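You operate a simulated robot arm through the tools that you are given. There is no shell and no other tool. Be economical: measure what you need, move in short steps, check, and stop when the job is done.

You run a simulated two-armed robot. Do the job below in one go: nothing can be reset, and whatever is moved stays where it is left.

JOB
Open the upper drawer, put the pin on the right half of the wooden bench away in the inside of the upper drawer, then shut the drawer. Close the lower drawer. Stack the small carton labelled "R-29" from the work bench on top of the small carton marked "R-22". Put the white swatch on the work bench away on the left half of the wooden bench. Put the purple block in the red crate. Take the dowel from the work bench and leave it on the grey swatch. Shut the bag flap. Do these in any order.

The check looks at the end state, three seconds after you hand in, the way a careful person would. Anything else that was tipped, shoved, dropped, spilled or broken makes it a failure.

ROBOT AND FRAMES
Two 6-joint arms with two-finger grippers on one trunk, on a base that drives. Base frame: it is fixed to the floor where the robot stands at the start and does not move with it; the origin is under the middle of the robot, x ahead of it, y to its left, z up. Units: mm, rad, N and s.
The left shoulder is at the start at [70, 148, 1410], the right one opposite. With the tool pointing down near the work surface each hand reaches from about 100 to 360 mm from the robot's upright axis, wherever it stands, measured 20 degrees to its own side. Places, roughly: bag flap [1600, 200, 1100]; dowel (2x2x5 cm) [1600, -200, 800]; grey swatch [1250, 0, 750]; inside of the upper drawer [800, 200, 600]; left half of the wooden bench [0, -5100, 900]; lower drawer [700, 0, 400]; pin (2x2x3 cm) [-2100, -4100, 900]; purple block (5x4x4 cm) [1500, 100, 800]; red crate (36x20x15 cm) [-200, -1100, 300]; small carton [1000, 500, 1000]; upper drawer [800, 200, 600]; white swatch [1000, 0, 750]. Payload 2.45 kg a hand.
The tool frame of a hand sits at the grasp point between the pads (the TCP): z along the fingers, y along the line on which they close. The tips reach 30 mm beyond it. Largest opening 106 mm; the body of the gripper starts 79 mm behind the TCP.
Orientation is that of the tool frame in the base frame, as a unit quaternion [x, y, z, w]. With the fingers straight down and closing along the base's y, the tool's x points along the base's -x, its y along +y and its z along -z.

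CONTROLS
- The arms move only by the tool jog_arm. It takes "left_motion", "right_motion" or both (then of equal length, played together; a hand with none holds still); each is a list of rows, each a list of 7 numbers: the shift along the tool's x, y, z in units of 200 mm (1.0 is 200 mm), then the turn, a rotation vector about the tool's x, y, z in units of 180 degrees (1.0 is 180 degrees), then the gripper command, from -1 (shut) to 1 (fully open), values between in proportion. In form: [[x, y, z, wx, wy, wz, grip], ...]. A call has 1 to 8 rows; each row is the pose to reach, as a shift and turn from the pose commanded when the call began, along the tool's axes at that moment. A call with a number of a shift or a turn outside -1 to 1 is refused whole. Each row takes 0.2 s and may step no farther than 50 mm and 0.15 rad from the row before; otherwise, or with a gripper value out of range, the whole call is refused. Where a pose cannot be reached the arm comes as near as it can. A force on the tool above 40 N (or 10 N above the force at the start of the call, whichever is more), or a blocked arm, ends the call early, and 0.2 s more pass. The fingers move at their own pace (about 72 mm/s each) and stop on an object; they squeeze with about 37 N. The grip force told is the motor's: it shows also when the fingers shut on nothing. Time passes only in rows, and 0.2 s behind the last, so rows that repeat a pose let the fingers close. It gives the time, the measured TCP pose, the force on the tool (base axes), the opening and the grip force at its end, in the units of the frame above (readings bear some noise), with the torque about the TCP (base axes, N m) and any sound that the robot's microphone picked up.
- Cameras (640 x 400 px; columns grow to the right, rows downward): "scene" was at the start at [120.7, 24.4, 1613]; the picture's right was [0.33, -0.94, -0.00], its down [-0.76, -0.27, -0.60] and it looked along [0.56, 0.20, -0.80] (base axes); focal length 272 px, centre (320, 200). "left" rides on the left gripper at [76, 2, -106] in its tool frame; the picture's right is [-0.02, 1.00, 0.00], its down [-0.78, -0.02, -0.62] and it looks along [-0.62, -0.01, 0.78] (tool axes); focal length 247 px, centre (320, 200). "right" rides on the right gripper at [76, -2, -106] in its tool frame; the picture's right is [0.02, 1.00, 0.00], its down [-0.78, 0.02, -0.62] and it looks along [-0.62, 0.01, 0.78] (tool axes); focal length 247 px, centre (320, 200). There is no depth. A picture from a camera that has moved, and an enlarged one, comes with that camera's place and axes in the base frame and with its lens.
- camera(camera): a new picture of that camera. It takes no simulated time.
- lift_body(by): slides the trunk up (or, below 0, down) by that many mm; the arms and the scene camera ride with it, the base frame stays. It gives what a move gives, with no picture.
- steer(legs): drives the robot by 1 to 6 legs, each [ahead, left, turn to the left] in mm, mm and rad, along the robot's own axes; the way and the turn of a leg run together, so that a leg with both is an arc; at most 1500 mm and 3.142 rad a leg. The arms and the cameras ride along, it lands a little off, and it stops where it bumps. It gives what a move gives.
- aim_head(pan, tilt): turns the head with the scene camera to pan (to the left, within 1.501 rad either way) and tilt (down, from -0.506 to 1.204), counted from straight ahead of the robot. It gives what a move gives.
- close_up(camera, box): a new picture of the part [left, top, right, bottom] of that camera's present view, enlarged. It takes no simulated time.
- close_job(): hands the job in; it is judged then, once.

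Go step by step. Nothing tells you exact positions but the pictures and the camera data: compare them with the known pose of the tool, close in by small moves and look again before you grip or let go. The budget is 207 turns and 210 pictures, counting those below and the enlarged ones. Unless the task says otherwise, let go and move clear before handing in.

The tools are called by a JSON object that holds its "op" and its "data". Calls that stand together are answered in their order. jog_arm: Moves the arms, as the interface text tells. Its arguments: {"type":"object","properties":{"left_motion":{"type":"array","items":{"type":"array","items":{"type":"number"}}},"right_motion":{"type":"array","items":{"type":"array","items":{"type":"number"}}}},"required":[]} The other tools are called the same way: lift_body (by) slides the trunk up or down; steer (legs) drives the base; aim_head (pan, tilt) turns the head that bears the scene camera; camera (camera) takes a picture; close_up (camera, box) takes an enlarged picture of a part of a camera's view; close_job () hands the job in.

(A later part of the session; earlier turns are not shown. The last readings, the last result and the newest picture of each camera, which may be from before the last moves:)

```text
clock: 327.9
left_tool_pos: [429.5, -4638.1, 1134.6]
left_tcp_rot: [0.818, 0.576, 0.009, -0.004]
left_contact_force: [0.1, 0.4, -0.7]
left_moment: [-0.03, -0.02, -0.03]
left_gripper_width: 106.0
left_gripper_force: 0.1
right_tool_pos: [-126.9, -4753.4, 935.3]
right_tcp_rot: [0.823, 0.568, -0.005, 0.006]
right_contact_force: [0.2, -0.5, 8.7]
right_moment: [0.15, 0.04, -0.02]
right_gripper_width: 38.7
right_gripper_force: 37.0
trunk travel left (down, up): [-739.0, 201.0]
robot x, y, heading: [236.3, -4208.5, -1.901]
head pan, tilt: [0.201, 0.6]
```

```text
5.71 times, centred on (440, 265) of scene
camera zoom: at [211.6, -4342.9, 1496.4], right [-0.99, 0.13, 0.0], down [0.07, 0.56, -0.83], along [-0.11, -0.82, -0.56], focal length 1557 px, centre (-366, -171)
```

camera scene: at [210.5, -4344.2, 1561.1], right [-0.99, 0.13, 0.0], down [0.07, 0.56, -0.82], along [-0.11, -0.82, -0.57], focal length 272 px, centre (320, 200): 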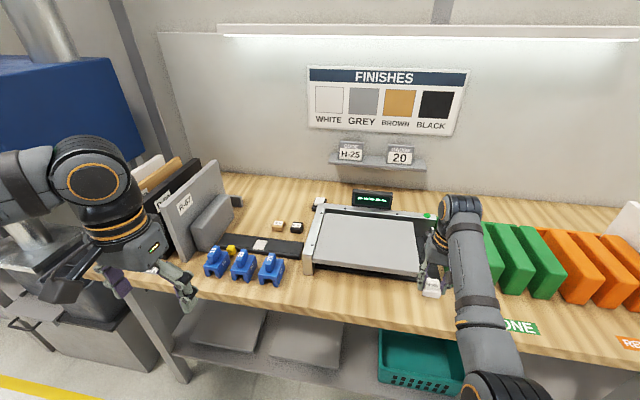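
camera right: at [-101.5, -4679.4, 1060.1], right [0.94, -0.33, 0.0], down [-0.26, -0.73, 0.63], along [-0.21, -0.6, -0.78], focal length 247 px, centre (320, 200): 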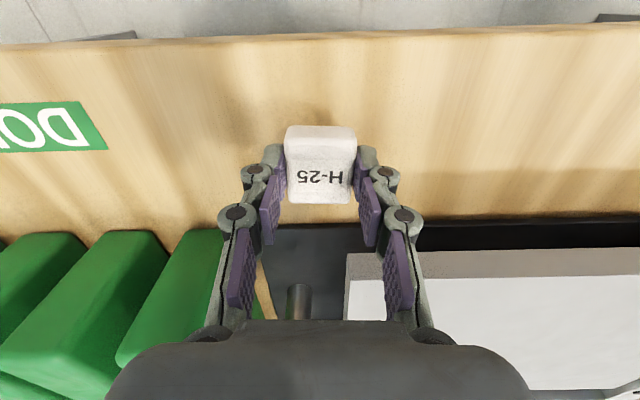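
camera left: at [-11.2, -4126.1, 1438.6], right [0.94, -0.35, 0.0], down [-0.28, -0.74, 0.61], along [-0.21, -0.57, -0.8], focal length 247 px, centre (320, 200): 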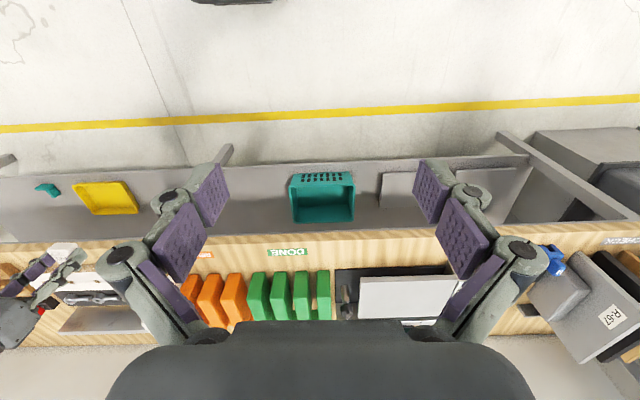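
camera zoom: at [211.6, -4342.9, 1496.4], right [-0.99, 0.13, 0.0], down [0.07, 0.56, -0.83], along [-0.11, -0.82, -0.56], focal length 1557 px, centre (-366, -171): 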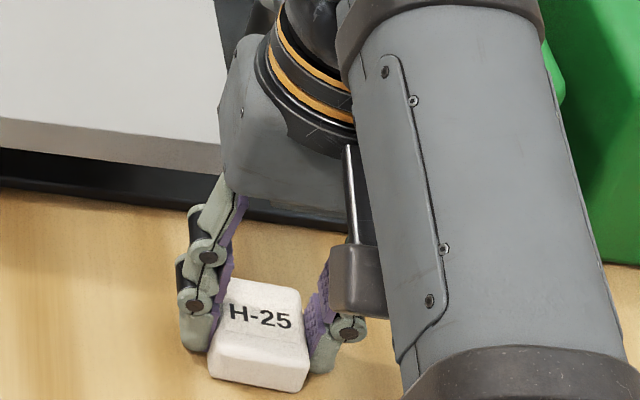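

Touching. Release and rise.

{"op": "jog_arm", "data": {"right_motion": [[0, 0, 0, 0, 0, 0, -0.1], [0, 0, -0.005, 0, 0, 0, 0.2], [0, 0, -0.01, 0, 0, 0, 0.2]]}}

{"op": "lift_body", "data": {"by": 190}}

{"op": "camera", "data": {"camera": "right"}}

```text
clock: 328.7
left_tool_pos: [426.8, -4638.9, 1135.3]
left_tcp_rot: [0.817, 0.576, 0.01, -0.005]
left_contact_force: [0.0, 0.3, 0.0]
left_moment: [-0.01, 0.0, -0.04]
left_gripper_width: 106.0
left_gripper_force: 0.1
right_tool_pos: [-127.4, -4754.4, 935.7]
right_tcp_rot: [0.823, 0.568, -0.003, 0.005]
right_contact_force: [0.7, -0.4, 0.7]
right_moment: [0.04, 0.02, 0.02]
right_gripper_width: 63.4
right_gripper_force: 0.0
trunk travel left (down, up): [-739.0, 201.0]
robot x, y, heading: [240.1, -4210.8, -1.898]
head pan, tilt: [0.201, 0.6]
```

```text
clock: 330.8
left_tool_pos: [429.1, -4639.9, 1324.9]
left_tcp_rot: [0.817, 0.576, 0.01, -0.005]
left_contact_force: [-0.4, 1.4, 0.3]
left_moment: [0.01, 0.02, 0.02]
left_gripper_width: 106.0
left_gripper_force: 0.1
right_tool_pos: [-126.5, -4753.9, 1125.0]
right_tcp_rot: [0.823, 0.568, -0.005, 0.005]
right_contact_force: [0.2, -0.5, 0.5]
right_moment: [0.0, -0.01, 0.02]
right_gripper_width: 63.7
right_gripper_force: 0.0
trunk travel left (down, up): [-929.0, 11.0]
robot x, y, heading: [238.8, -4206.5, -1.902]
head pan, tilt: [0.201, 0.6]
```

```text
58 pictures are left
camera right: at [-101.5, -4680.0, 1229.9], right [0.94, -0.33, 0.0], down [-0.26, -0.73, 0.63], along [-0.21, -0.6, -0.78], focal length 247 px, centre (320, 200)
```

right: 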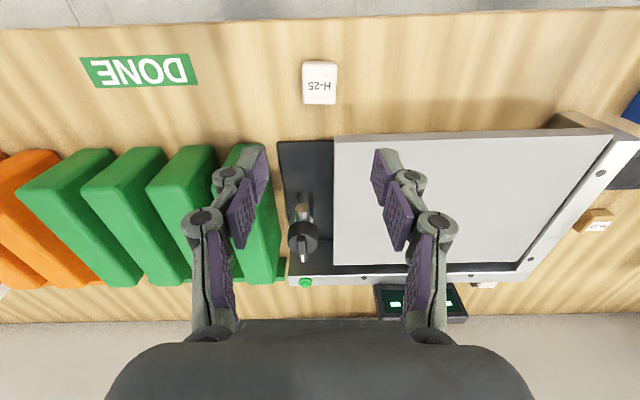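

White swatch is on the left half. Back off and go to the pin at the right end.

{"op": "steer", "data": {"legs": [[-330, 0, 0], [0, -1400, 0], [0, -671, 0]]}}

{"op": "camera", "data": {"camera": "right"}}

```text
clock: 335.5
left_tool_pos: [180.4, -4206.5, 1323.6]
left_tcp_rot: [0.817, 0.577, 0.008, -0.007]
left_contact_force: [0.5, 0.0, 0.2]
left_moment: [0.02, 0.1, -0.01]
left_gripper_width: 106.0
left_gripper_force: 0.0
right_tool_pos: [-374.4, -4320.0, 1126.8]
right_tcp_rot: [0.822, 0.569, -0.006, 0.003]
right_contact_force: [0.6, 0.4, -0.3]
right_moment: [0.01, 0.1, 0.03]
right_gripper_width: 63.5
right_gripper_force: 0.1
trunk travel left (down, up): [-929.0, 11.0]
robot x, y, heading: [-20.9, -3772.8, -1.907]
head pan, tilt: [0.201, 0.6]
stopped in leg 2: the robot was blocked; the commanded pose is now the measured one
```

```text
57 pictures are left
camera right: at [-349.2, -4246.5, 1231.5], right [0.94, -0.33, 0.0], down [-0.26, -0.73, 0.63], along [-0.21, -0.59, -0.78], focal length 247 px, centre (320, 200)
```

right: 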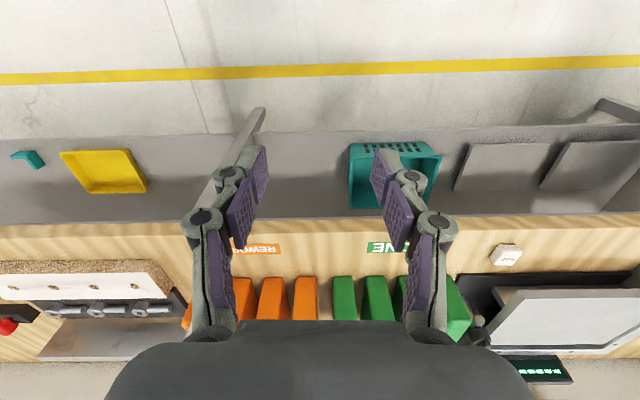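

Rear touched something (the blue cart side); move 70 mm forward and continue.

{"op": "steer", "data": {"legs": [[75, 0, 0.03], [0, -1200, 0]]}}

{"op": "camera", "data": {"camera": "right"}}

```text
clock: 342.2
left_tool_pos: [-985.5, -3910.5, 1325.5]
left_tcp_rot: [0.809, 0.587, 0.01, -0.004]
left_contact_force: [-0.4, 0.1, -0.8]
left_moment: [0.0, 0.02, -0.01]
left_gripper_width: 106.0
left_gripper_force: 0.1
right_tool_pos: [-1536.8, -4040.7, 1126.8]
right_tcp_rot: [0.814, 0.58, -0.002, 0.006]
right_contact_force: [0.0, 0.1, -0.1]
right_moment: [0.01, -0.01, -0.02]
right_gripper_width: 63.5
right_gripper_force: 0.0
trunk travel left (down, up): [-929.0, 11.0]
robot x, y, heading: [-1190.1, -3483.7, -1.869]
head pan, tilt: [0.201, 0.6]
```

```text
56 pictures are left
camera right: at [-1514.4, -3965.4, 1230.1], right [0.95, -0.31, 0.0], down [-0.24, -0.74, 0.63], along [-0.19, -0.6, -0.78], focal length 247 px, centre (320, 200)
```

right: 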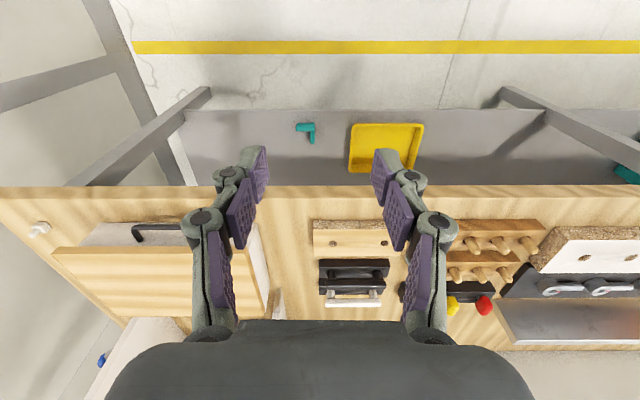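

Pin seen at ≈[-2087,-4108]. Approach.

{"op": "steer", "data": {"legs": [[0, -508, 0], [218, 0, 0]]}}

{"op": "lift_body", "data": {"by": -85}}

{"op": "camera", "data": {"camera": "right"}}

```text
clock: 346.5
left_tool_pos: [-1537.9, -3958.2, 1326.6]
left_tcp_rot: [0.81, 0.587, 0.008, -0.004]
left_contact_force: [0.1, 0.3, 0.7]
left_moment: [-0.03, 0.01, -0.02]
left_gripper_width: 106.0
left_gripper_force: 0.2
right_tool_pos: [-2088.8, -4086.9, 1128.0]
right_tcp_rot: [0.815, 0.579, -0.005, 0.007]
right_contact_force: [0.1, 0.2, -0.3]
right_moment: [-0.07, 0.01, 0.02]
right_gripper_width: 63.7
right_gripper_force: 0.0
trunk travel left (down, up): [-929.0, 11.0]
robot x, y, heading: [-1736.7, -3535.4, -1.877]
head pan, tilt: [0.201, 0.6]
```

```text
clock: 347.7
left_tool_pos: [-1538.9, -3961.5, 1241.4]
left_tcp_rot: [0.81, 0.587, 0.009, -0.004]
left_contact_force: [-0.8, -0.1, 0.2]
left_moment: [0.0, 0.03, -0.03]
left_gripper_width: 106.2
left_gripper_force: 0.0
right_tool_pos: [-2090.1, -4090.0, 1040.8]
right_tcp_rot: [0.815, 0.579, -0.005, 0.006]
right_contact_force: [-0.6, 0.0, 0.6]
right_moment: [-0.03, 0.03, 0.03]
right_gripper_width: 63.7
right_gripper_force: 0.1
trunk travel left (down, up): [-844.0, 96.0]
robot x, y, heading: [-1739.5, -3536.6, -1.877]
head pan, tilt: [0.201, 0.6]
```

```text
55 pictures are left
camera right: at [-2067.1, -4015.5, 1145.6], right [0.95, -0.31, 0.01], down [-0.24, -0.74, 0.63], along [-0.19, -0.6, -0.78], focal length 247 px, centre (320, 200)
```

right: 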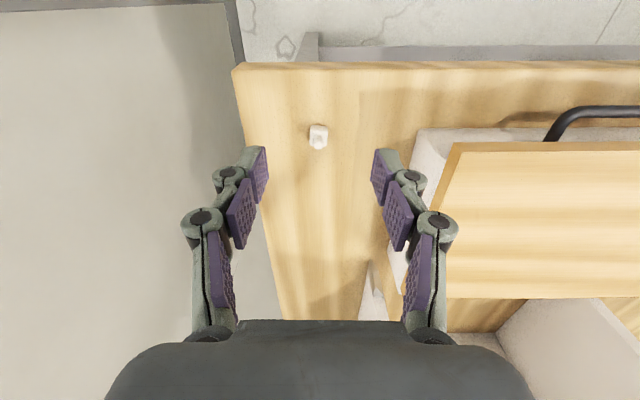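

Shift forward 26 mm, lower to just above the pin and check.

{"op": "jog_arm", "data": {"right_motion": [[-0.13, -0.013, 0, 0, 0, 0, 0], [-0.13, -0.013, 0, 0, 0, 0, 0]]}}

{"op": "lift_body", "data": {"by": -63}}

{"op": "camera", "data": {"camera": "right"}}

```text
clock: 348.3
left_tool_pos: [-1539.8, -3961.3, 1241.3]
left_tcp_rot: [0.809, 0.588, 0.009, -0.004]
left_contact_force: [-0.2, 0.2, 0.3]
left_moment: [0.01, 0.02, 0.0]
left_gripper_width: 105.9
left_gripper_force: 0.1
right_tool_pos: [-2101.5, -4115.0, 1041.5]
right_tcp_rot: [0.815, 0.579, -0.003, 0.006]
right_contact_force: [0.2, 0.3, -0.2]
right_moment: [0.0, 0.01, 0.03]
right_gripper_width: 53.0
right_gripper_force: 0.1
trunk travel left (down, up): [-844.0, 96.0]
robot x, y, heading: [-1741.3, -3535.7, -1.88]
head pan, tilt: [0.201, 0.6]
```

```text
clock: 349.3
left_tool_pos: [-1539.0, -3962.4, 1177.8]
left_tcp_rot: [0.81, 0.587, 0.011, -0.004]
left_contact_force: [-0.1, -0.1, 1.0]
left_moment: [0.02, 0.02, -0.02]
left_gripper_width: 105.7
left_gripper_force: 0.0
right_tool_pos: [-2101.9, -4115.7, 977.8]
right_tcp_rot: [0.815, 0.579, -0.004, 0.006]
right_contact_force: [-0.4, 0.6, 0.2]
right_moment: [0.01, -0.01, -0.02]
right_gripper_width: 52.9
right_gripper_force: 0.0
trunk travel left (down, up): [-781.0, 159.0]
robot x, y, heading: [-1738.9, -3535.9, -1.878]
head pan, tilt: [0.201, 0.6]
```

```text
54 pictures are left
camera right: at [-2078.7, -4039.8, 1082.7], right [0.95, -0.31, 0.01], down [-0.24, -0.74, 0.63], along [-0.19, -0.6, -0.78], focal length 247 px, centre (320, 200)
```

right: 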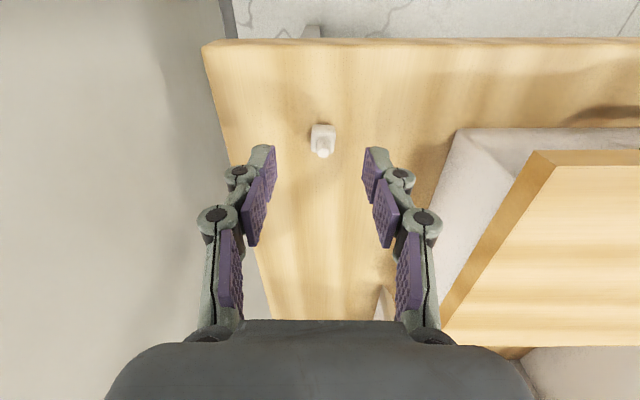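

Pin (base with knob) exactly below. Lower and grip.

{"op": "lift_body", "data": {"by": -41}}

{"op": "jog_arm", "data": {"right_motion": [[0, 0, 0, 0, 0, 0, -0.4], [0, 0, 0, 0, 0, 0, -0.8], [0, 0, 0, 0, 0, 0, -0.8], [0, 0, 0, 0, 0, 0, -0.8]]}}

{"op": "lift_body", "data": {"by": 195}}

{"op": "camera", "data": {"camera": "right"}}

```text
clock: 350.1
left_tool_pos: [-1539.8, -3962.2, 1137.6]
left_tcp_rot: [0.809, 0.587, 0.009, -0.004]
left_contact_force: [1.0, -0.3, 0.1]
left_moment: [-0.02, 0.0, 0.0]
left_gripper_width: 106.0
left_gripper_force: 0.0
right_tool_pos: [-2102.8, -4114.4, 937.1]
right_tcp_rot: [0.815, 0.58, -0.004, 0.006]
right_contact_force: [-0.6, 0.9, -0.1]
right_moment: [-0.02, 0.0, -0.04]
right_gripper_width: 53.0
right_gripper_force: 0.1
trunk travel left (down, up): [-740.0, 200.0]
robot x, y, heading: [-1739.8, -3536.3, -1.879]
head pan, tilt: [0.201, 0.6]
```

```text
clock: 351.1
left_tool_pos: [-1538.6, -3963.5, 1137.6]
left_tcp_rot: [0.809, 0.587, 0.009, -0.005]
left_contact_force: [-0.4, 0.1, 0.5]
left_moment: [0.03, -0.02, 0.01]
left_gripper_width: 105.7
left_gripper_force: 0.1
right_tool_pos: [-2101.6, -4114.3, 936.6]
right_tcp_rot: [0.815, 0.579, -0.004, 0.005]
right_contact_force: [-0.4, 0.9, -0.1]
right_moment: [-0.01, 0.07, 0.01]
right_gripper_width: 16.1
right_gripper_force: 36.9
trunk travel left (down, up): [-740.0, 200.0]
robot x, y, heading: [-1738.3, -3538.1, -1.876]
head pan, tilt: [0.201, 0.6]
```

```text
clock: 353.2
left_tool_pos: [-1538.8, -3963.1, 1330.5]
left_tcp_rot: [0.81, 0.587, 0.011, -0.005]
left_contact_force: [0.0, -0.7, -0.3]
left_moment: [-0.04, 0.01, 0.01]
left_gripper_width: 105.8
left_gripper_force: 0.1
right_tool_pos: [-2101.4, -4114.8, 1131.4]
right_tcp_rot: [0.815, 0.579, -0.003, 0.006]
right_contact_force: [-0.6, 0.9, -0.2]
right_moment: [-0.03, -0.02, 0.04]
right_gripper_width: 15.9
right_gripper_force: 37.2
trunk travel left (down, up): [-935.0, 5.0]
robot x, y, heading: [-1738.2, -3537.1, -1.879]
head pan, tilt: [0.201, 0.6]
```

```text
53 pictures are left
camera right: at [-2078.6, -4039.9, 1236.5], right [0.95, -0.31, 0.01], down [-0.24, -0.74, 0.63], along [-0.19, -0.6, -0.78], focal length 247 px, centre (320, 200)
```

right: 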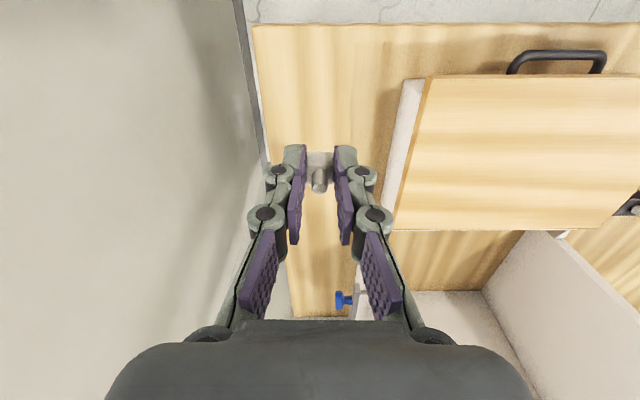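

Pin is held. Drive back up the corridor to the work bench area.

{"op": "steer", "data": {"legs": [[-300, 90, 0], [-1500, 0, 0], [-1500, 0, 0], [-560, 0, 0], [0, 200, 0]]}}

{"op": "aim_head", "data": {"pan": 0.3, "tilt": 0.6}}

{"op": "camera", "data": {"camera": "scene"}}

```text
clock: 373.5
left_tool_pos: [-58.1, -372.1, 1333.1]
left_tcp_rot: [0.819, 0.573, 0.01, -0.003]
left_contact_force: [-0.8, -0.1, 0.2]
left_moment: [-0.01, -0.05, 0.01]
left_gripper_width: 105.9
left_gripper_force: 0.1
right_tool_pos: [-624.5, -506.6, 1131.7]
right_tcp_rot: [0.824, 0.566, -0.003, 0.007]
right_contact_force: [-0.2, 0.0, -0.6]
right_moment: [0.01, -0.03, -0.01]
right_gripper_width: 16.1
right_gripper_force: 37.1
trunk travel left (down, up): [-935.0, 5.0]
robot x, y, heading: [-241.2, 55.3, -1.914]
head pan, tilt: [0.201, 0.6]
```

```text
clock: 374.2
left_tool_pos: [-55.9, -373.0, 1332.9]
left_tcp_rot: [0.819, 0.574, 0.009, -0.003]
left_contact_force: [-0.2, 1.1, -0.1]
left_moment: [-0.03, 0.01, -0.02]
left_gripper_width: 105.9
left_gripper_force: 0.1
right_tool_pos: [-622.6, -508.0, 1131.4]
right_tcp_rot: [0.824, 0.566, -0.004, 0.006]
right_contact_force: [0.3, 1.5, -0.4]
right_moment: [-0.02, 0.02, 0.0]
right_gripper_width: 15.9
right_gripper_force: 37.0
trunk travel left (down, up): [-935.0, 5.0]
robot x, y, heading: [-242.3, 61.4, -1.909]
head pan, tilt: [0.3, 0.6]
```

```text
52 pictures are left
camera scene: at [-263.4, -77.3, 1692.1], right [-1.0, 0.04, 0.0], down [0.02, 0.56, -0.83], along [-0.03, -0.82, -0.56], focal length 272 px, centre (320, 200)
```

scene: 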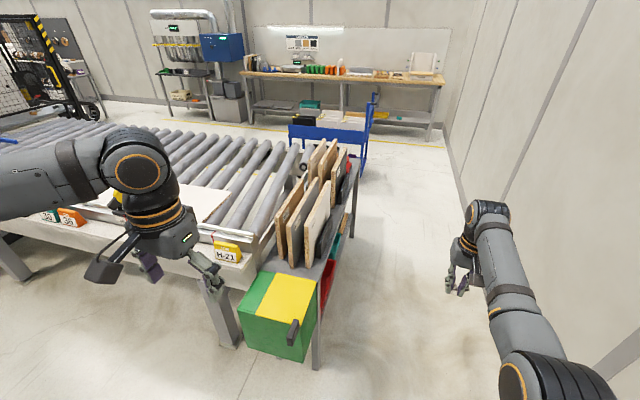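

Everything in place. Turn and enter the aisle to set the pin temporarily on the bench near the drawer.

{"op": "steer", "data": {"legs": [[0, 0, -3.104], [-300, 0, 0], [0, -930, 0], [-40, 0, 0]]}}

{"op": "aim_head", "data": {"pan": -0.1, "tilt": 0.95}}

{"op": "camera", "data": {"camera": "scene"}}

{"op": "camera", "data": {"camera": "right"}}

```text
clock: 388.5
left_tool_pos: [340.1, -108.9, 1328.4]
left_tcp_rot: [-0.587, 0.81, -0.006, -0.013]
left_contact_force: [-0.7, 0.0, -0.1]
left_moment: [-0.08, 0.03, 0.0]
left_gripper_width: 106.1
left_gripper_force: 0.2
right_tool_pos: [901.2, 42.1, 1125.7]
right_tcp_rot: [-0.58, 0.815, 0.003, 0.001]
right_contact_force: [0.5, 1.6, 0.3]
right_moment: [-0.08, 0.04, 0.0]
right_gripper_width: 16.0
right_gripper_force: 36.8
trunk travel left (down, up): [-935.0, 5.0]
robot x, y, heading: [538.9, -546.7, 1.267]
head pan, tilt: [0.3, 0.6]
```

```text
clock: 389.3
left_tool_pos: [336.4, -119.3, 1332.8]
left_tcp_rot: [-0.587, 0.81, -0.005, -0.009]
left_contact_force: [0.7, 0.1, -1.2]
left_moment: [0.02, -0.06, -0.01]
left_gripper_width: 106.1
left_gripper_force: 0.0
right_tool_pos: [898.8, 32.2, 1133.1]
right_tcp_rot: [-0.58, 0.815, 0.006, 0.003]
right_contact_force: [-0.2, -0.1, 0.3]
right_moment: [0.02, 0.0, 0.01]
right_gripper_width: 15.9
right_gripper_force: 37.0
trunk travel left (down, up): [-935.0, 5.0]
robot x, y, heading: [538.9, -548.4, 1.267]
head pan, tilt: [-0.099, 0.949]
```

```text
51 pictures are left
camera scene: at [583.1, -430.7, 1663.8], right [0.92, -0.39, 0.0], down [-0.32, -0.75, -0.58], along [0.23, 0.54, -0.81], focal length 272 px, centre (320, 200)
```

scene: 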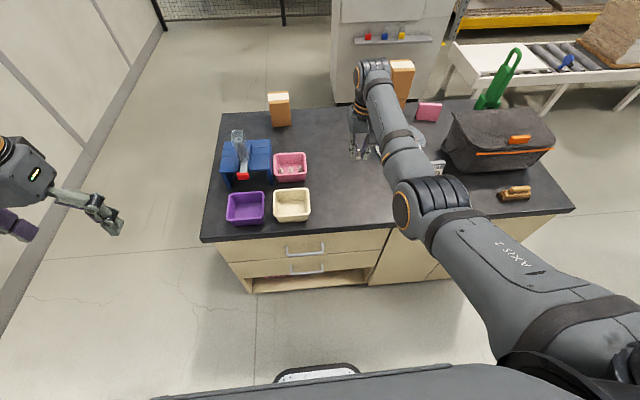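

```text
50 pictures are left
camera right: at [875.1, -39.9, 1236.8], right [-0.95, 0.31, 0.0], down [0.24, 0.74, 0.63], along [0.19, 0.6, -0.78], focal length 247 px, centre (320, 200)
```

right: 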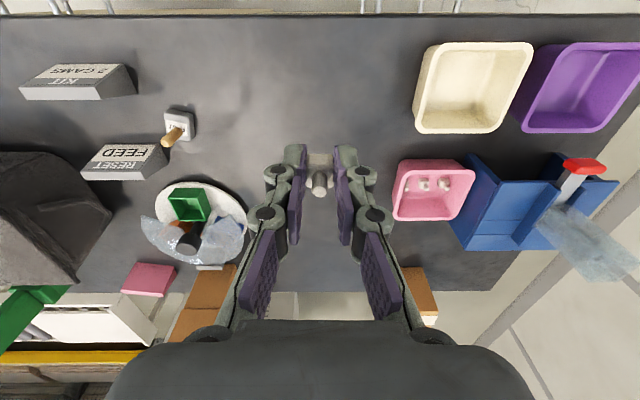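

Free bench surface below; lower the pin to the bench.

{"op": "lift_body", "data": {"by": -262}}

{"op": "jog_arm", "data": {"right_motion": [[0, 0, 0.03, 0, 0, 0, -0.8], [0, 0, 0.055, 0, 0, 0, -0.8]]}}

```text
clock: 392.0
left_tool_pos: [336.5, -119.1, 1069.2]
left_tcp_rot: [-0.587, 0.809, -0.005, -0.01]
left_contact_force: [-0.6, 0.1, -0.5]
left_moment: [-0.01, -0.01, 0.0]
left_gripper_width: 106.4
left_gripper_force: 0.1
right_tool_pos: [898.2, 33.7, 871.7]
right_tcp_rot: [-0.581, 0.814, 0.005, 0.004]
right_contact_force: [0.2, -0.1, 0.3]
right_moment: [0.02, -0.03, -0.03]
right_gripper_width: 15.9
right_gripper_force: 37.4
trunk travel left (down, up): [-673.0, 267.0]
robot x, y, heading: [534.5, -545.5, 1.261]
head pan, tilt: [-0.099, 0.949]
```

```text
clock: 392.6
left_tool_pos: [337.4, -119.3, 1070.2]
left_tcp_rot: [-0.587, 0.81, -0.005, -0.01]
left_contact_force: [0.0, -0.1, -0.4]
left_moment: [-0.03, 0.0, 0.03]
left_gripper_width: 105.9
left_gripper_force: 0.0
right_tool_pos: [897.7, 34.0, 859.0]
right_tcp_rot: [-0.579, 0.815, 0.006, 0.003]
right_contact_force: [-0.1, -0.4, 1.1]
right_moment: [-0.01, 0.01, -0.01]
right_gripper_width: 16.0
right_gripper_force: 37.2
trunk travel left (down, up): [-673.0, 267.0]
robot x, y, heading: [539.7, -544.2, 1.264]
head pan, tilt: [-0.099, 0.949]
```

{"op": "jog_arm", "data": {"right_motion": [[0, 0, 0.015, 0, 0, 0, -0.8], [0, 0, 0.025, 0, 0, 0, -0.8]]}}

{"op": "camera", "data": {"camera": "right"}}

```text
clock: 393.2
left_tool_pos: [336.6, -121.3, 1070.7]
left_tcp_rot: [-0.588, 0.809, -0.004, -0.009]
left_contact_force: [0.3, -0.7, 0.2]
left_moment: [-0.02, -0.01, 0.0]
left_gripper_width: 105.6
left_gripper_force: 0.0
right_tool_pos: [898.3, 34.3, 856.9]
right_tcp_rot: [-0.581, 0.814, 0.006, 0.005]
right_contact_force: [0.8, 0.6, 9.8]
right_moment: [0.11, -0.07, 0.02]
right_gripper_width: 16.0
right_gripper_force: 37.0
trunk travel left (down, up): [-673.0, 267.0]
robot x, y, heading: [540.9, -545.3, 1.267]
head pan, tilt: [-0.099, 0.949]
```

```text
49 pictures are left
camera right: at [874.9, -39.9, 960.4], right [-0.95, 0.31, 0.0], down [0.24, 0.73, 0.63], along [0.19, 0.6, -0.77], focal length 247 px, centre (320, 200)
```

right: 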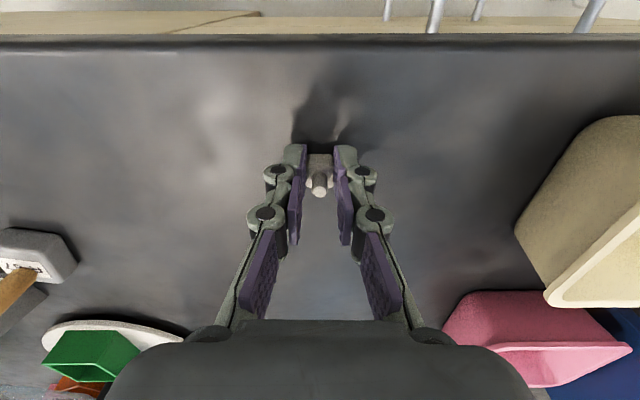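

Pin is resting on the bench. Release, rise, back away, then tilt the tool for the drawer handle.

{"op": "jog_arm", "data": {"right_motion": [[0, 0, 0, 0, 0, 0, -0.4], [0, 0, 0, 0, 0, 0, -0.2], [0, 0, 0, 0, 0, 0, -0.2]]}}

{"op": "lift_body", "data": {"by": 130}}

{"op": "steer", "data": {"legs": [[-330, 0, 0], [0, 180, 0]]}}

{"op": "jog_arm", "data": {"right_motion": [[0, 0, 0, 0, -0.045, 0, 0], [0, 0, 0, 0, -0.09, 0, 0], [0, 0, 0, 0, -0.135, 0, 0], [0, 0, 0, 0, -0.18, 0, 0], [0, 0, 0, 0, -0.225, 0, 0], [0, 0, 0, 0, -0.27, 0, 0], [0, 0, 0, 0, -0.315, 0, 0], [0, 0, 0, 0, -0.333, 0, 0]]}}

{"op": "camera", "data": {"camera": "scene"}}

```text
clock: 394.0
left_tool_pos: [337.0, -120.1, 1070.1]
left_tcp_rot: [-0.587, 0.809, -0.004, -0.01]
left_contact_force: [0.2, -0.7, 0.1]
left_moment: [-0.02, -0.01, 0.02]
left_gripper_width: 106.0
left_gripper_force: 0.0
right_tool_pos: [899.2, 33.8, 852.4]
right_tcp_rot: [-0.579, 0.815, 0.006, 0.003]
right_contact_force: [-1.3, 0.4, 0.1]
right_moment: [-0.03, 0.02, 0.0]
right_gripper_width: 42.3
right_gripper_force: 0.0
trunk travel left (down, up): [-673.0, 267.0]
robot x, y, heading: [536.3, -544.4, 1.263]
head pan, tilt: [-0.099, 0.949]
```

```text
clock: 395.6
left_tool_pos: [335.9, -119.9, 1200.0]
left_tcp_rot: [-0.587, 0.81, -0.005, -0.01]
left_contact_force: [0.0, -0.4, -0.5]
left_moment: [0.0, -0.01, -0.01]
left_gripper_width: 106.0
left_gripper_force: 0.1
right_tool_pos: [899.4, 33.4, 982.6]
right_tcp_rot: [-0.58, 0.815, 0.005, 0.003]
right_contact_force: [-0.8, 0.1, -0.2]
right_moment: [0.01, 0.0, 0.01]
right_gripper_width: 42.1
right_gripper_force: 0.1
trunk travel left (down, up): [-803.0, 137.0]
robot x, y, heading: [540.7, -546.7, 1.268]
head pan, tilt: [-0.099, 0.949]
```

```text
clock: 397.6
left_tool_pos: [296.6, -370.2, 1222.0]
left_tcp_rot: [-0.582, 0.813, 0.016, 0.003]
left_contact_force: [-0.2, 1.5, -0.3]
left_moment: [-0.16, 0.02, -0.02]
left_gripper_width: 106.2
left_gripper_force: 0.0
right_tool_pos: [811.1, -268.6, 947.3]
right_tcp_rot: [-0.576, 0.815, -0.043, -0.052]
right_contact_force: [0.3, 2.4, 0.7]
right_moment: [-0.21, 0.05, -0.02]
right_gripper_width: 42.2
right_gripper_force: 0.1
trunk travel left (down, up): [-803.0, 137.0]
robot x, y, heading: [461.5, -784.1, 1.256]
head pan, tilt: [-0.099, 0.949]
stopped in leg 1: the robot was blocked; the commanded pose is now the measured one
```

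```text
clock: 398.0
left_tool_pos: [296.0, -396.0, 1232.5]
left_tcp_rot: [-0.582, 0.812, 0.027, 0.014]
left_contact_force: [-0.4, -0.1, -0.3]
left_moment: [0.05, -0.04, -0.03]
left_gripper_width: 106.1
left_gripper_force: 0.0
right_tool_pos: [805.0, -283.4, 969.7]
right_tcp_rot: [-0.578, 0.816, -0.009, -0.008]
right_contact_force: [-1.1, 0.4, -0.6]
right_moment: [0.0, 0.0, 0.0]
right_gripper_width: 53.0
right_gripper_force: 0.0
trunk travel left (down, up): [-803.0, 137.0]
robot x, y, heading: [466.7, -776.1, 1.257]
head pan, tilt: [-0.099, 0.949]
stopped in row 1 (right hand): the arm was blocked; the commanded pose is now the measured one
```

```text
48 pictures are left
camera scene: at [515.9, -654.3, 1532.5], right [0.92, -0.4, 0.0], down [-0.33, -0.75, -0.58], along [0.23, 0.53, -0.82], focal length 272 px, centre (320, 200)
```

scene: 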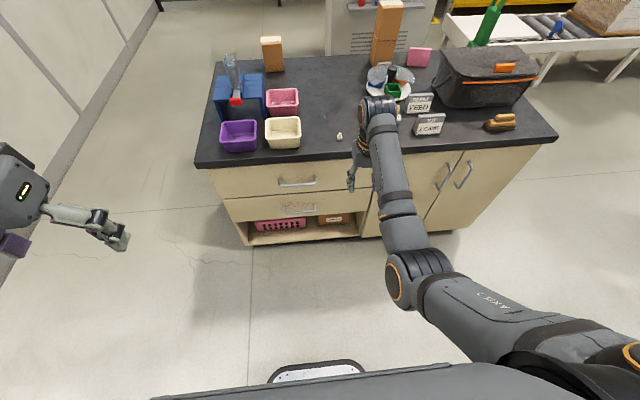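

The base bumped the conveyor behind me. I move forward and recheck state.

{"op": "steer", "data": {"legs": [[90, 0, 0]]}}

{"op": "aim_head", "data": {"pan": -1.5, "tilt": 0.7}}

{"op": "camera", "data": {"camera": "scene"}}

```text
clock: 399.1
left_tool_pos: [316.4, -314.6, 1228.0]
left_tcp_rot: [-0.582, 0.813, 0.024, 0.012]
left_contact_force: [-0.9, -0.1, -0.1]
left_moment: [0.05, 0.03, 0.0]
left_gripper_width: 106.1
left_gripper_force: 0.0
right_tool_pos: [835.3, -200.8, 966.9]
right_tcp_rot: [-0.577, 0.817, -0.011, -0.011]
right_contact_force: [-1.1, -0.3, 0.5]
right_moment: [0.03, 0.0, -0.01]
right_gripper_width: 52.9
right_gripper_force: 0.0
trunk travel left (down, up): [-803.0, 137.0]
robot x, y, heading: [492.3, -691.8, 1.257]
head pan, tilt: [-0.099, 0.949]
```

```text
clock: 400.6
left_tool_pos: [317.3, -309.0, 1226.8]
left_tcp_rot: [-0.582, 0.813, 0.023, 0.01]
left_contact_force: [1.0, -0.3, 0.7]
left_moment: [-0.02, -0.02, 0.02]
left_gripper_width: 106.0
left_gripper_force: 0.1
right_tool_pos: [836.2, -197.6, 963.9]
right_tcp_rot: [-0.576, 0.817, -0.012, -0.012]
right_contact_force: [0.3, 0.1, -0.6]
right_moment: [-0.01, -0.03, -0.02]
right_gripper_width: 53.1
right_gripper_force: 0.0
trunk travel left (down, up): [-803.0, 137.0]
robot x, y, heading: [497.9, -693.3, 1.257]
head pan, tilt: [-1.499, 0.7]
```

```text
47 pictures are left
camera scene: at [593.5, -667.5, 1551.5], right [-0.24, -0.97, 0.0], down [-0.63, 0.16, -0.76], along [0.74, -0.18, -0.64], focal length 272 px, centre (320, 200)
```

scene: 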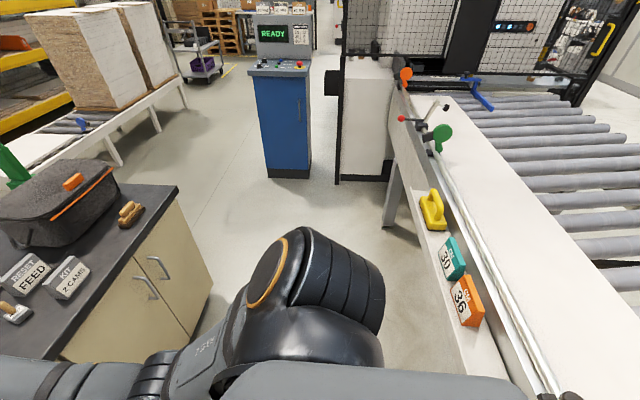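

Conveyor items in view are undisturbed. Now tilt the tool forward 60°.

{"op": "jog_arm", "data": {"right_motion": [[0, 0, 0, 0, -0.045, 0, 0], [0, 0, 0, 0, -0.09, 0, 0], [0, 0, 0, 0, -0.135, 0, 0], [0, 0, 0, 0, -0.18, 0, 0], [0, 0, 0, 0, -0.225, 0, 0], [0, 0, 0, 0, -0.27, 0, 0], [0, 0, 0, 0, -0.315, 0, 0], [0, 0, 0, 0, -0.333, 0, 0]]}}

{"op": "jog_arm", "data": {"right_motion": [[0, 0, 0, 0, 0, 0.045, 0], [0, 0, 0, 0, 0, 0.09, 0], [0, 0, 0, 0, 0, 0.135, 0], [0, 0, 0, 0, 0, 0.18, 0], [0, 0, 0, 0, 0, 0.225, 0], [0, 0, 0, 0, 0, 0.25, 0]]}}

{"op": "jog_arm", "data": {"right_motion": [[0, 0, 0, 0, 0, 0.045, 0], [0, 0, 0, 0, 0, 0.09, 0], [0, 0, 0, 0, 0, 0.135, 0], [0, 0, 0, 0, 0, 0.18, 0], [0, 0, 0, 0, 0, 0.225, 0], [0, 0, 0, 0, 0, 0.25, 0]]}}

{"op": "steer", "data": {"legs": [[0, 185, 0]]}}

{"op": "camera", "data": {"camera": "right"}}

```text
clock: 402.4
left_tool_pos: [316.5, -309.9, 1226.3]
left_tcp_rot: [-0.582, 0.813, 0.023, 0.011]
left_contact_force: [-0.3, 0.8, -0.2]
left_moment: [0.01, -0.01, 0.0]
left_gripper_width: 105.8
left_gripper_force: 0.1
right_tool_pos: [846.6, -195.5, 970.7]
right_tcp_rot: [-0.51, 0.706, 0.271, 0.411]
right_contact_force: [-0.4, -0.9, -0.7]
right_moment: [0.01, -0.01, -0.04]
right_gripper_width: 52.8
right_gripper_force: 0.1
trunk travel left (down, up): [-803.0, 137.0]
robot x, y, heading: [494.8, -697.6, 1.254]
head pan, tilt: [-1.499, 0.7]
```

```text
clock: 403.8
left_tool_pos: [316.3, -309.6, 1225.5]
left_tcp_rot: [-0.581, 0.813, 0.023, 0.011]
left_contact_force: [-0.8, 0.1, 0.6]
left_moment: [-0.03, 0.0, 0.0]
left_gripper_width: 106.3
left_gripper_force: 0.0
right_tool_pos: [845.2, -197.4, 966.5]
right_tcp_rot: [-0.199, 0.85, 0.403, 0.273]
right_contact_force: [0.8, 1.0, -0.7]
right_moment: [-0.01, -0.01, -0.01]
right_gripper_width: 52.9
right_gripper_force: 0.1
trunk travel left (down, up): [-803.0, 137.0]
robot x, y, heading: [493.1, -697.1, 1.256]
head pan, tilt: [-1.499, 0.7]
```

```text
clock: 405.2
left_tool_pos: [316.5, -309.6, 1226.8]
left_tcp_rot: [-0.582, 0.813, 0.022, 0.01]
left_contact_force: [1.1, -1.0, -0.1]
left_moment: [-0.03, 0.04, -0.03]
left_gripper_width: 105.9
left_gripper_force: 0.0
right_tool_pos: [845.4, -200.8, 963.5]
right_tcp_rot: [0.14, 0.862, 0.477, 0.098]
right_contact_force: [-0.7, -0.2, 0.6]
right_moment: [-0.02, 0.01, 0.04]
right_gripper_width: 53.1
right_gripper_force: 0.0
trunk travel left (down, up): [-803.0, 137.0]
robot x, y, heading: [493.7, -693.7, 1.255]
head pan, tilt: [-1.499, 0.7]
```

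```text
clock: 406.8
left_tool_pos: [143.2, -253.1, 1226.8]
left_tcp_rot: [-0.58, 0.814, 0.023, 0.01]
left_contact_force: [-0.1, -0.1, -0.1]
left_moment: [0.02, 0.02, -0.01]
left_gripper_width: 106.1
left_gripper_force: 0.0
right_tool_pos: [670.0, -144.8, 961.7]
right_tcp_rot: [0.14, 0.863, 0.476, 0.097]
right_contact_force: [0.3, 0.6, 0.5]
right_moment: [-0.01, 0.03, 0.04]
right_gripper_width: 53.1
right_gripper_force: 0.0
trunk travel left (down, up): [-803.0, 137.0]
robot x, y, heading: [317.2, -639.8, 1.257]
head pan, tilt: [-1.499, 0.7]
```

```text
46 pictures are left
camera right: at [565.0, -202.7, 1014.0], right [0.13, 0.52, 0.85], down [0.55, -0.75, 0.37], along [0.82, 0.42, -0.38], focal length 247 px, centre (320, 200)
```

right: 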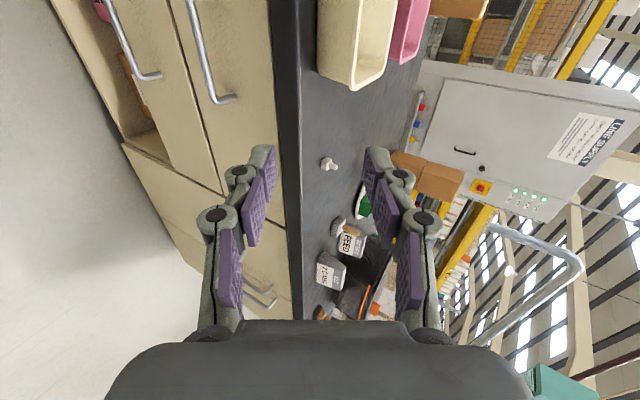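

The tool now points forward-down with a vertical-plane grip. Lower and check relative to the upper handle.

{"op": "lift_body", "data": {"by": -215}}

{"op": "steer", "data": {"legs": [[50, 0, 0]]}}

{"op": "camera", "data": {"camera": "right"}}

{"op": "aim_head", "data": {"pan": -0.35, "tilt": 0.8}}

{"op": "camera", "data": {"camera": "scene"}}

```text
clock: 409.0
left_tool_pos: [139.7, -251.7, 1012.0]
left_tcp_rot: [-0.58, 0.814, 0.023, 0.01]
left_contact_force: [-0.4, -1.0, -0.4]
left_moment: [0.0, 0.0, 0.04]
left_gripper_width: 105.8
left_gripper_force: 0.1
right_tool_pos: [669.2, -143.2, 747.0]
right_tcp_rot: [0.138, 0.863, 0.475, 0.099]
right_contact_force: [0.3, 0.1, -0.2]
right_moment: [-0.01, 0.0, -0.01]
right_gripper_width: 53.0
right_gripper_force: 0.2
trunk travel left (down, up): [-588.0, 352.0]
robot x, y, heading: [315.8, -637.0, 1.248]
head pan, tilt: [-1.499, 0.7]
```

```text
clock: 410.0
left_tool_pos: [155.4, -203.0, 1011.2]
left_tcp_rot: [-0.581, 0.814, 0.022, 0.009]
left_contact_force: [0.0, 0.6, -0.4]
left_moment: [-0.01, 0.03, 0.02]
left_gripper_width: 106.2
left_gripper_force: 0.2
right_tool_pos: [685.2, -96.9, 746.9]
right_tcp_rot: [0.139, 0.864, 0.475, 0.098]
right_contact_force: [0.1, 0.1, -0.6]
right_moment: [0.02, 0.02, -0.01]
right_gripper_width: 52.8
right_gripper_force: 0.1
trunk travel left (down, up): [-588.0, 352.0]
robot x, y, heading: [334.6, -593.6, 1.251]
head pan, tilt: [-1.499, 0.7]
```

```text
45 pictures are left
camera right: at [579.6, -155.0, 798.5], right [0.13, 0.52, 0.85], down [0.55, -0.75, 0.37], along [0.82, 0.42, -0.38], focal length 247 px, centre (320, 200)
```

right: 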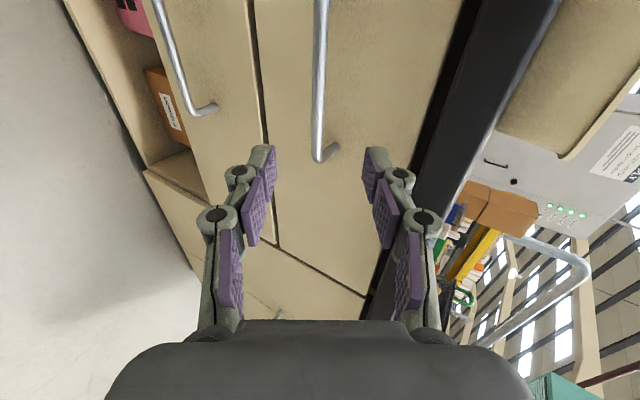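

```text
clock: 411.3
left_tool_pos: [155.4, -204.3, 1010.6]
left_tcp_rot: [-0.58, 0.814, 0.022, 0.01]
left_contact_force: [0.5, -0.1, 0.0]
left_moment: [-0.02, 0.01, 0.02]
left_gripper_width: 106.1
left_gripper_force: 0.1
right_tool_pos: [683.4, -97.2, 747.5]
right_tcp_rot: [0.139, 0.863, 0.475, 0.099]
right_contact_force: [0.1, 0.5, 0.5]
right_moment: [0.01, 0.01, 0.03]
right_gripper_width: 52.9
right_gripper_force: 0.0
trunk travel left (down, up): [-588.0, 352.0]
robot x, y, heading: [333.2, -593.0, 1.254]
head pan, tilt: [-0.351, 0.799]
```

```text
44 pictures are left
camera scene: at [399.6, -479.0, 1328.3], right [0.78, -0.62, 0.0], down [-0.44, -0.56, -0.7], along [0.43, 0.55, -0.72], focal length 272 px, centre (320, 200)
```

scene: 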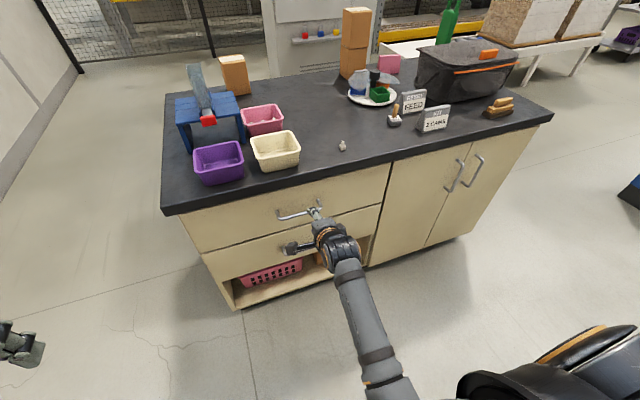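

The bar lies exactly between the finger planes. Advance along the tool axis.

{"op": "jog_arm", "data": {"right_motion": [[0, -0.01, 0.19, 0, 0, 0, 0], [0, -0.01, 0.37, 0, 0, 0, 0]]}}

{"op": "camera", "data": {"camera": "right"}}

{"op": "close_up", "data": {"camera": "scene", "box": [260, 180, 380, 270]}}

```text
clock: 411.9
left_tool_pos: [155.5, -204.6, 1011.9]
left_tcp_rot: [-0.58, 0.814, 0.022, 0.01]
left_contact_force: [-0.4, -0.6, 0.1]
left_moment: [0.01, 0.02, 0.02]
left_gripper_width: 106.0
left_gripper_force: 0.0
right_tool_pos: [706.3, -38.6, 704.9]
right_tcp_rot: [0.139, 0.864, 0.475, 0.098]
right_contact_force: [-0.2, -0.1, 0.6]
right_moment: [0.02, -0.01, -0.02]
right_gripper_width: 52.9
right_gripper_force: 0.0
trunk travel left (down, up): [-588.0, 352.0]
robot x, y, heading: [339.0, -589.1, 1.25]
head pan, tilt: [-0.351, 0.799]
```

```text
43 pictures are left
camera right: at [601.7, -97.4, 756.5], right [0.13, 0.52, 0.85], down [0.55, -0.75, 0.37], along [0.82, 0.42, -0.38], focal length 247 px, centre (320, 200)
```

right: 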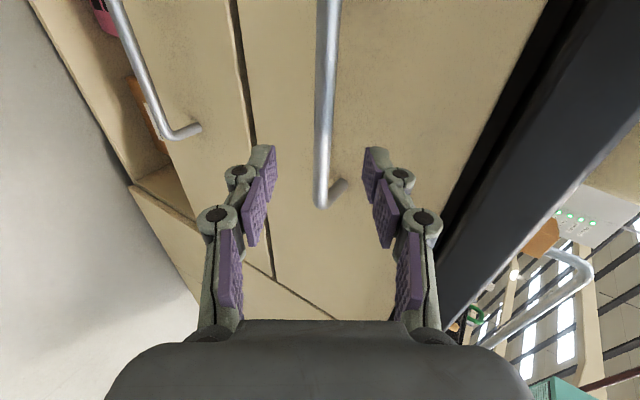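

```text
4.44 times, centred on (320, 225) of scene
camera zoom: at [400.0, -478.0, 1328.2], right [0.78, -0.62, 0.0], down [-0.44, -0.56, -0.7], along [0.43, 0.55, -0.72], focal length 1211 px, centre (320, 89)
```

zoom: 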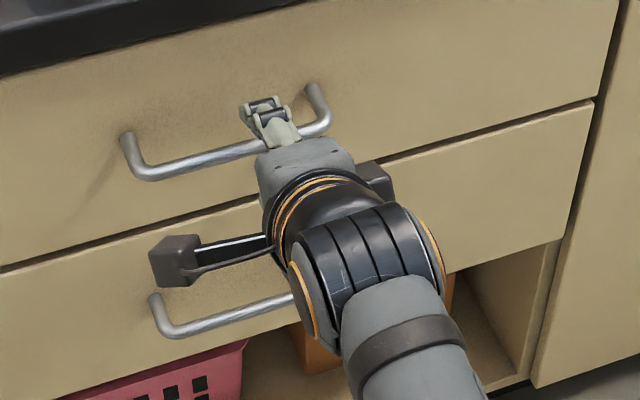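

Bar is ~44 mm beyond the TCP and centred. Advance 30 mm with a narrower opening and close on it.

{"op": "jog_arm", "data": {"right_motion": [[0, 0, 0.05, 0, 0, 0, -0.25], [0, 0, 0.1, 0, 0, 0, -0.25], [0, 0, 0.15, 0, 0, 0, -0.25]]}}

{"op": "jog_arm", "data": {"right_motion": [[0, 0, 0, 0, 0, 0, -0.6], [0, 0, 0, 0, 0, 0, -1], [0, 0, 0, 0, 0, 0, -1]]}}

{"op": "camera", "data": {"camera": "right"}}

```text
clock: 412.7
left_tool_pos: [155.9, -203.6, 1010.9]
left_tcp_rot: [-0.58, 0.814, 0.022, 0.01]
left_contact_force: [0.0, 0.6, -0.5]
left_moment: [0.0, -0.01, 0.03]
left_gripper_width: 105.9
left_gripper_force: 0.2
right_tool_pos: [715.1, -14.7, 691.3]
right_tcp_rot: [0.139, 0.864, 0.475, 0.099]
right_contact_force: [0.1, 0.4, -0.8]
right_moment: [-0.01, -0.02, -0.01]
right_gripper_width: 39.6
right_gripper_force: 0.0
trunk travel left (down, up): [-588.0, 352.0]
robot x, y, heading: [337.3, -589.1, 1.249]
head pan, tilt: [-0.351, 0.799]
```

```text
clock: 413.5
left_tool_pos: [156.0, -204.6, 1011.0]
left_tcp_rot: [-0.581, 0.814, 0.022, 0.011]
left_contact_force: [-0.3, 0.7, 0.4]
left_moment: [0.03, -0.01, 0.03]
left_gripper_width: 106.0
left_gripper_force: 0.0
right_tool_pos: [715.3, -14.1, 692.7]
right_tcp_rot: [0.138, 0.863, 0.476, 0.099]
right_contact_force: [0.8, 2.6, 2.8]
right_moment: [0.18, 0.4, -0.28]
right_gripper_width: 11.4
right_gripper_force: 38.4
trunk travel left (down, up): [-588.0, 352.0]
robot x, y, heading: [332.8, -593.4, 1.254]
head pan, tilt: [-0.351, 0.799]
```

```text
41 pictures are left
camera right: at [610.6, -74.4, 742.7], right [0.13, 0.52, 0.85], down [0.55, -0.75, 0.37], along [0.82, 0.42, -0.38], focal length 247 px, centre (320, 200)
```

right: 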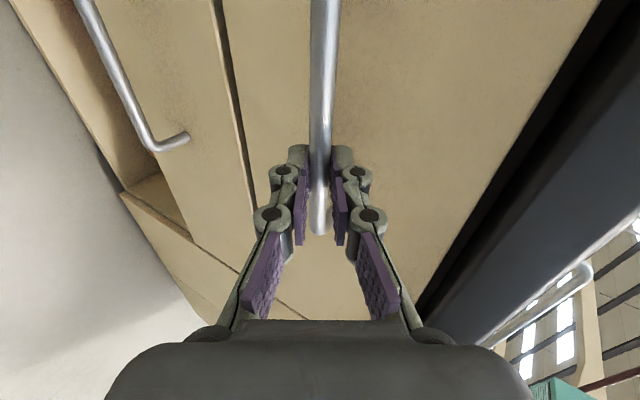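

Handle gripped. Pull the drawer out with the arm.

{"op": "jog_arm", "data": {"right_motion": [[0, -0.1, -0.16, 0, 0, 0, -1], [0, -0.2, -0.32, 0, 0, 0, -1], [0, -0.3, -0.48, 0, 0, 0, -1], [0, -0.4, -0.64, 0, 0, 0, -1]]}}

{"op": "steer", "data": {"legs": [[-90, 0, 0]]}}

{"op": "camera", "data": {"camera": "scene"}}

```text
clock: 414.5
left_tool_pos: [157.7, -205.7, 1012.6]
left_tcp_rot: [-0.58, 0.814, 0.023, 0.01]
left_contact_force: [0.0, 0.5, 0.5]
left_moment: [0.01, 0.04, 0.0]
left_gripper_width: 106.1
left_gripper_force: 0.0
right_tool_pos: [669.7, -159.3, 691.5]
right_tcp_rot: [0.135, 0.862, 0.477, 0.103]
right_contact_force: [14.5, -5.4, 1.3]
right_moment: [-0.03, 0.03, -1.52]
right_gripper_width: 11.3
right_gripper_force: 38.3
trunk travel left (down, up): [-588.0, 352.0]
robot x, y, heading: [333.5, -591.0, 1.25]
head pan, tilt: [-0.351, 0.799]
```

```text
clock: 415.6
left_tool_pos: [130.5, -292.4, 1012.8]
left_tcp_rot: [-0.58, 0.814, 0.024, 0.011]
left_contact_force: [0.2, -0.5, 0.0]
left_moment: [0.01, -0.02, -0.01]
left_gripper_width: 106.2
left_gripper_force: 0.1
right_tool_pos: [641.0, -244.6, 690.4]
right_tcp_rot: [0.136, 0.862, 0.477, 0.103]
right_contact_force: [20.4, -5.4, 10.5]
right_moment: [0.16, 0.02, -1.42]
right_gripper_width: 10.9
right_gripper_force: 37.8
trunk travel left (down, up): [-588.0, 352.0]
robot x, y, heading: [301.6, -673.0, 1.251]
head pan, tilt: [-0.351, 0.799]
```

```text
40 pictures are left
camera scene: at [373.5, -567.7, 1328.6], right [0.78, -0.62, 0.0], down [-0.45, -0.56, -0.7], along [0.43, 0.55, -0.72], focal length 272 px, centre (320, 200)
```

scene: 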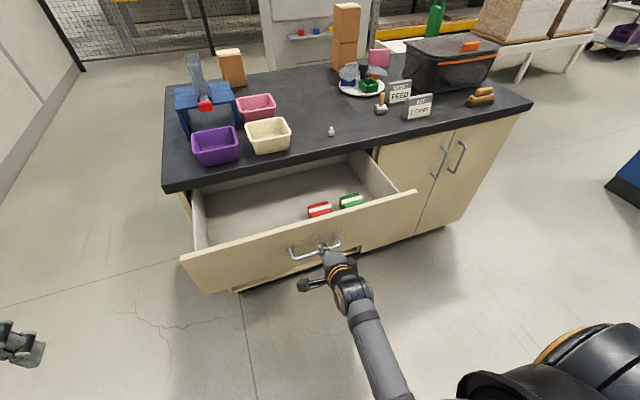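

Drawer is open ~240 mm. Release the handle and retreat along the tool axis.

{"op": "jog_arm", "data": {"right_motion": [[0, 0, 0, 0, 0, 0, -0.5], [0, 0, 0, 0, 0, 0, -0.2], [0, 0, 0, 0, 0, 0, -0.2], [0, 0, -0.2, 0, 0, 0, -0.2], [0, 0, -0.4, 0, 0, 0, -0.2]]}}

{"op": "lift_body", "data": {"by": 220}}

{"op": "jog_arm", "data": {"right_motion": [[0, 0, 0, 0, 0, -0.045, -0.2], [0, 0, 0, 0, 0, -0.09, -0.2], [0, 0, 0, 0, 0, -0.135, -0.2], [0, 0, 0, 0, 0, -0.18, -0.2], [0, 0, 0, 0, 0, -0.225, -0.2], [0, 0, 0, 0, 0, -0.25, -0.2]]}}

{"op": "jog_arm", "data": {"right_motion": [[0, 0, 0, 0, 0, -0.045, -0.2], [0, 0, 0, 0, 0, -0.09, -0.2], [0, 0, 0, 0, 0, -0.135, -0.2], [0, 0, 0, 0, 0, -0.18, -0.2], [0, 0, 0, 0, 0, -0.225, -0.2], [0, 0, 0, 0, 0, -0.25, -0.2]]}}

{"op": "camera", "data": {"camera": "scene"}}

```text
clock: 416.9
left_tool_pos: [129.1, -289.8, 1011.7]
left_tcp_rot: [-0.58, 0.814, 0.022, 0.01]
left_contact_force: [0.2, 0.3, 0.2]
left_moment: [-0.01, -0.01, 0.0]
left_gripper_width: 105.8
left_gripper_force: 0.0
right_tool_pos: [638.8, -308.4, 736.7]
right_tcp_rot: [0.057, 0.865, 0.476, 0.147]
right_contact_force: [0.6, 0.5, 0.5]
right_moment: [-0.01, 0.0, -0.02]
right_gripper_width: 42.4
right_gripper_force: 0.0
trunk travel left (down, up): [-588.0, 352.0]
robot x, y, heading: [302.6, -676.2, 1.25]
head pan, tilt: [-0.351, 0.799]
stopped in row 5 (right hand): the arm was blocked; the commanded pose is now the measured one
```

```text
clock: 419.3
left_tool_pos: [127.6, -289.6, 1232.1]
left_tcp_rot: [-0.58, 0.814, 0.022, 0.01]
left_contact_force: [-0.5, -1.3, 0.9]
left_moment: [-0.01, 0.01, -0.01]
left_gripper_width: 105.9
left_gripper_force: 0.0
right_tool_pos: [638.6, -308.9, 958.0]
right_tcp_rot: [0.057, 0.865, 0.477, 0.147]
right_contact_force: [0.0, -0.9, -0.2]
right_moment: [0.0, 0.02, 0.04]
right_gripper_width: 42.4
right_gripper_force: 0.0
trunk travel left (down, up): [-808.0, 132.0]
robot x, y, heading: [303.3, -674.7, 1.255]
head pan, tilt: [-0.351, 0.799]
```

```text
clock: 420.7
left_tool_pos: [128.1, -290.0, 1231.8]
left_tcp_rot: [-0.58, 0.814, 0.023, 0.011]
left_contact_force: [-0.1, -0.5, -0.3]
left_moment: [-0.01, -0.01, -0.01]
left_gripper_width: 106.0
left_gripper_force: 0.1
right_tool_pos: [639.0, -310.3, 957.0]
right_tcp_rot: [-0.279, 0.821, 0.384, 0.318]
right_contact_force: [0.1, 0.4, 0.7]
right_moment: [0.0, 0.01, 0.03]
right_gripper_width: 42.1
right_gripper_force: 0.1
trunk travel left (down, up): [-808.0, 132.0]
robot x, y, heading: [306.8, -676.8, 1.249]
head pan, tilt: [-0.351, 0.799]
```

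```text
clock: 422.1
left_tool_pos: [128.3, -290.7, 1230.4]
left_tcp_rot: [-0.581, 0.814, 0.023, 0.011]
left_contact_force: [1.1, 0.7, -0.4]
left_moment: [-0.05, 0.0, 0.02]
left_gripper_width: 106.3
left_gripper_force: 0.1
right_tool_pos: [638.5, -309.2, 957.2]
right_tcp_rot: [-0.573, 0.65, 0.233, 0.441]
right_contact_force: [-0.3, 0.3, 0.0]
right_moment: [0.01, -0.02, -0.02]
right_gripper_width: 42.5
right_gripper_force: 0.1
trunk travel left (down, up): [-808.0, 132.0]
robot x, y, heading: [305.9, -677.1, 1.249]
head pan, tilt: [-0.351, 0.799]
```

```text
39 pictures are left
camera scene: at [371.5, -564.6, 1548.2], right [0.78, -0.62, 0.0], down [-0.45, -0.56, -0.7], along [0.43, 0.55, -0.72], focal length 272 px, centre (320, 200)
```

scene: 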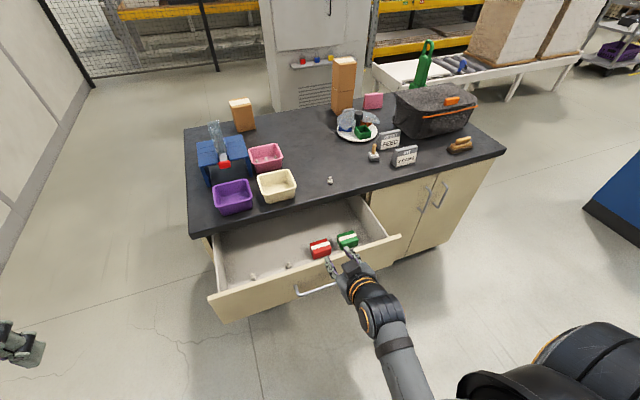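

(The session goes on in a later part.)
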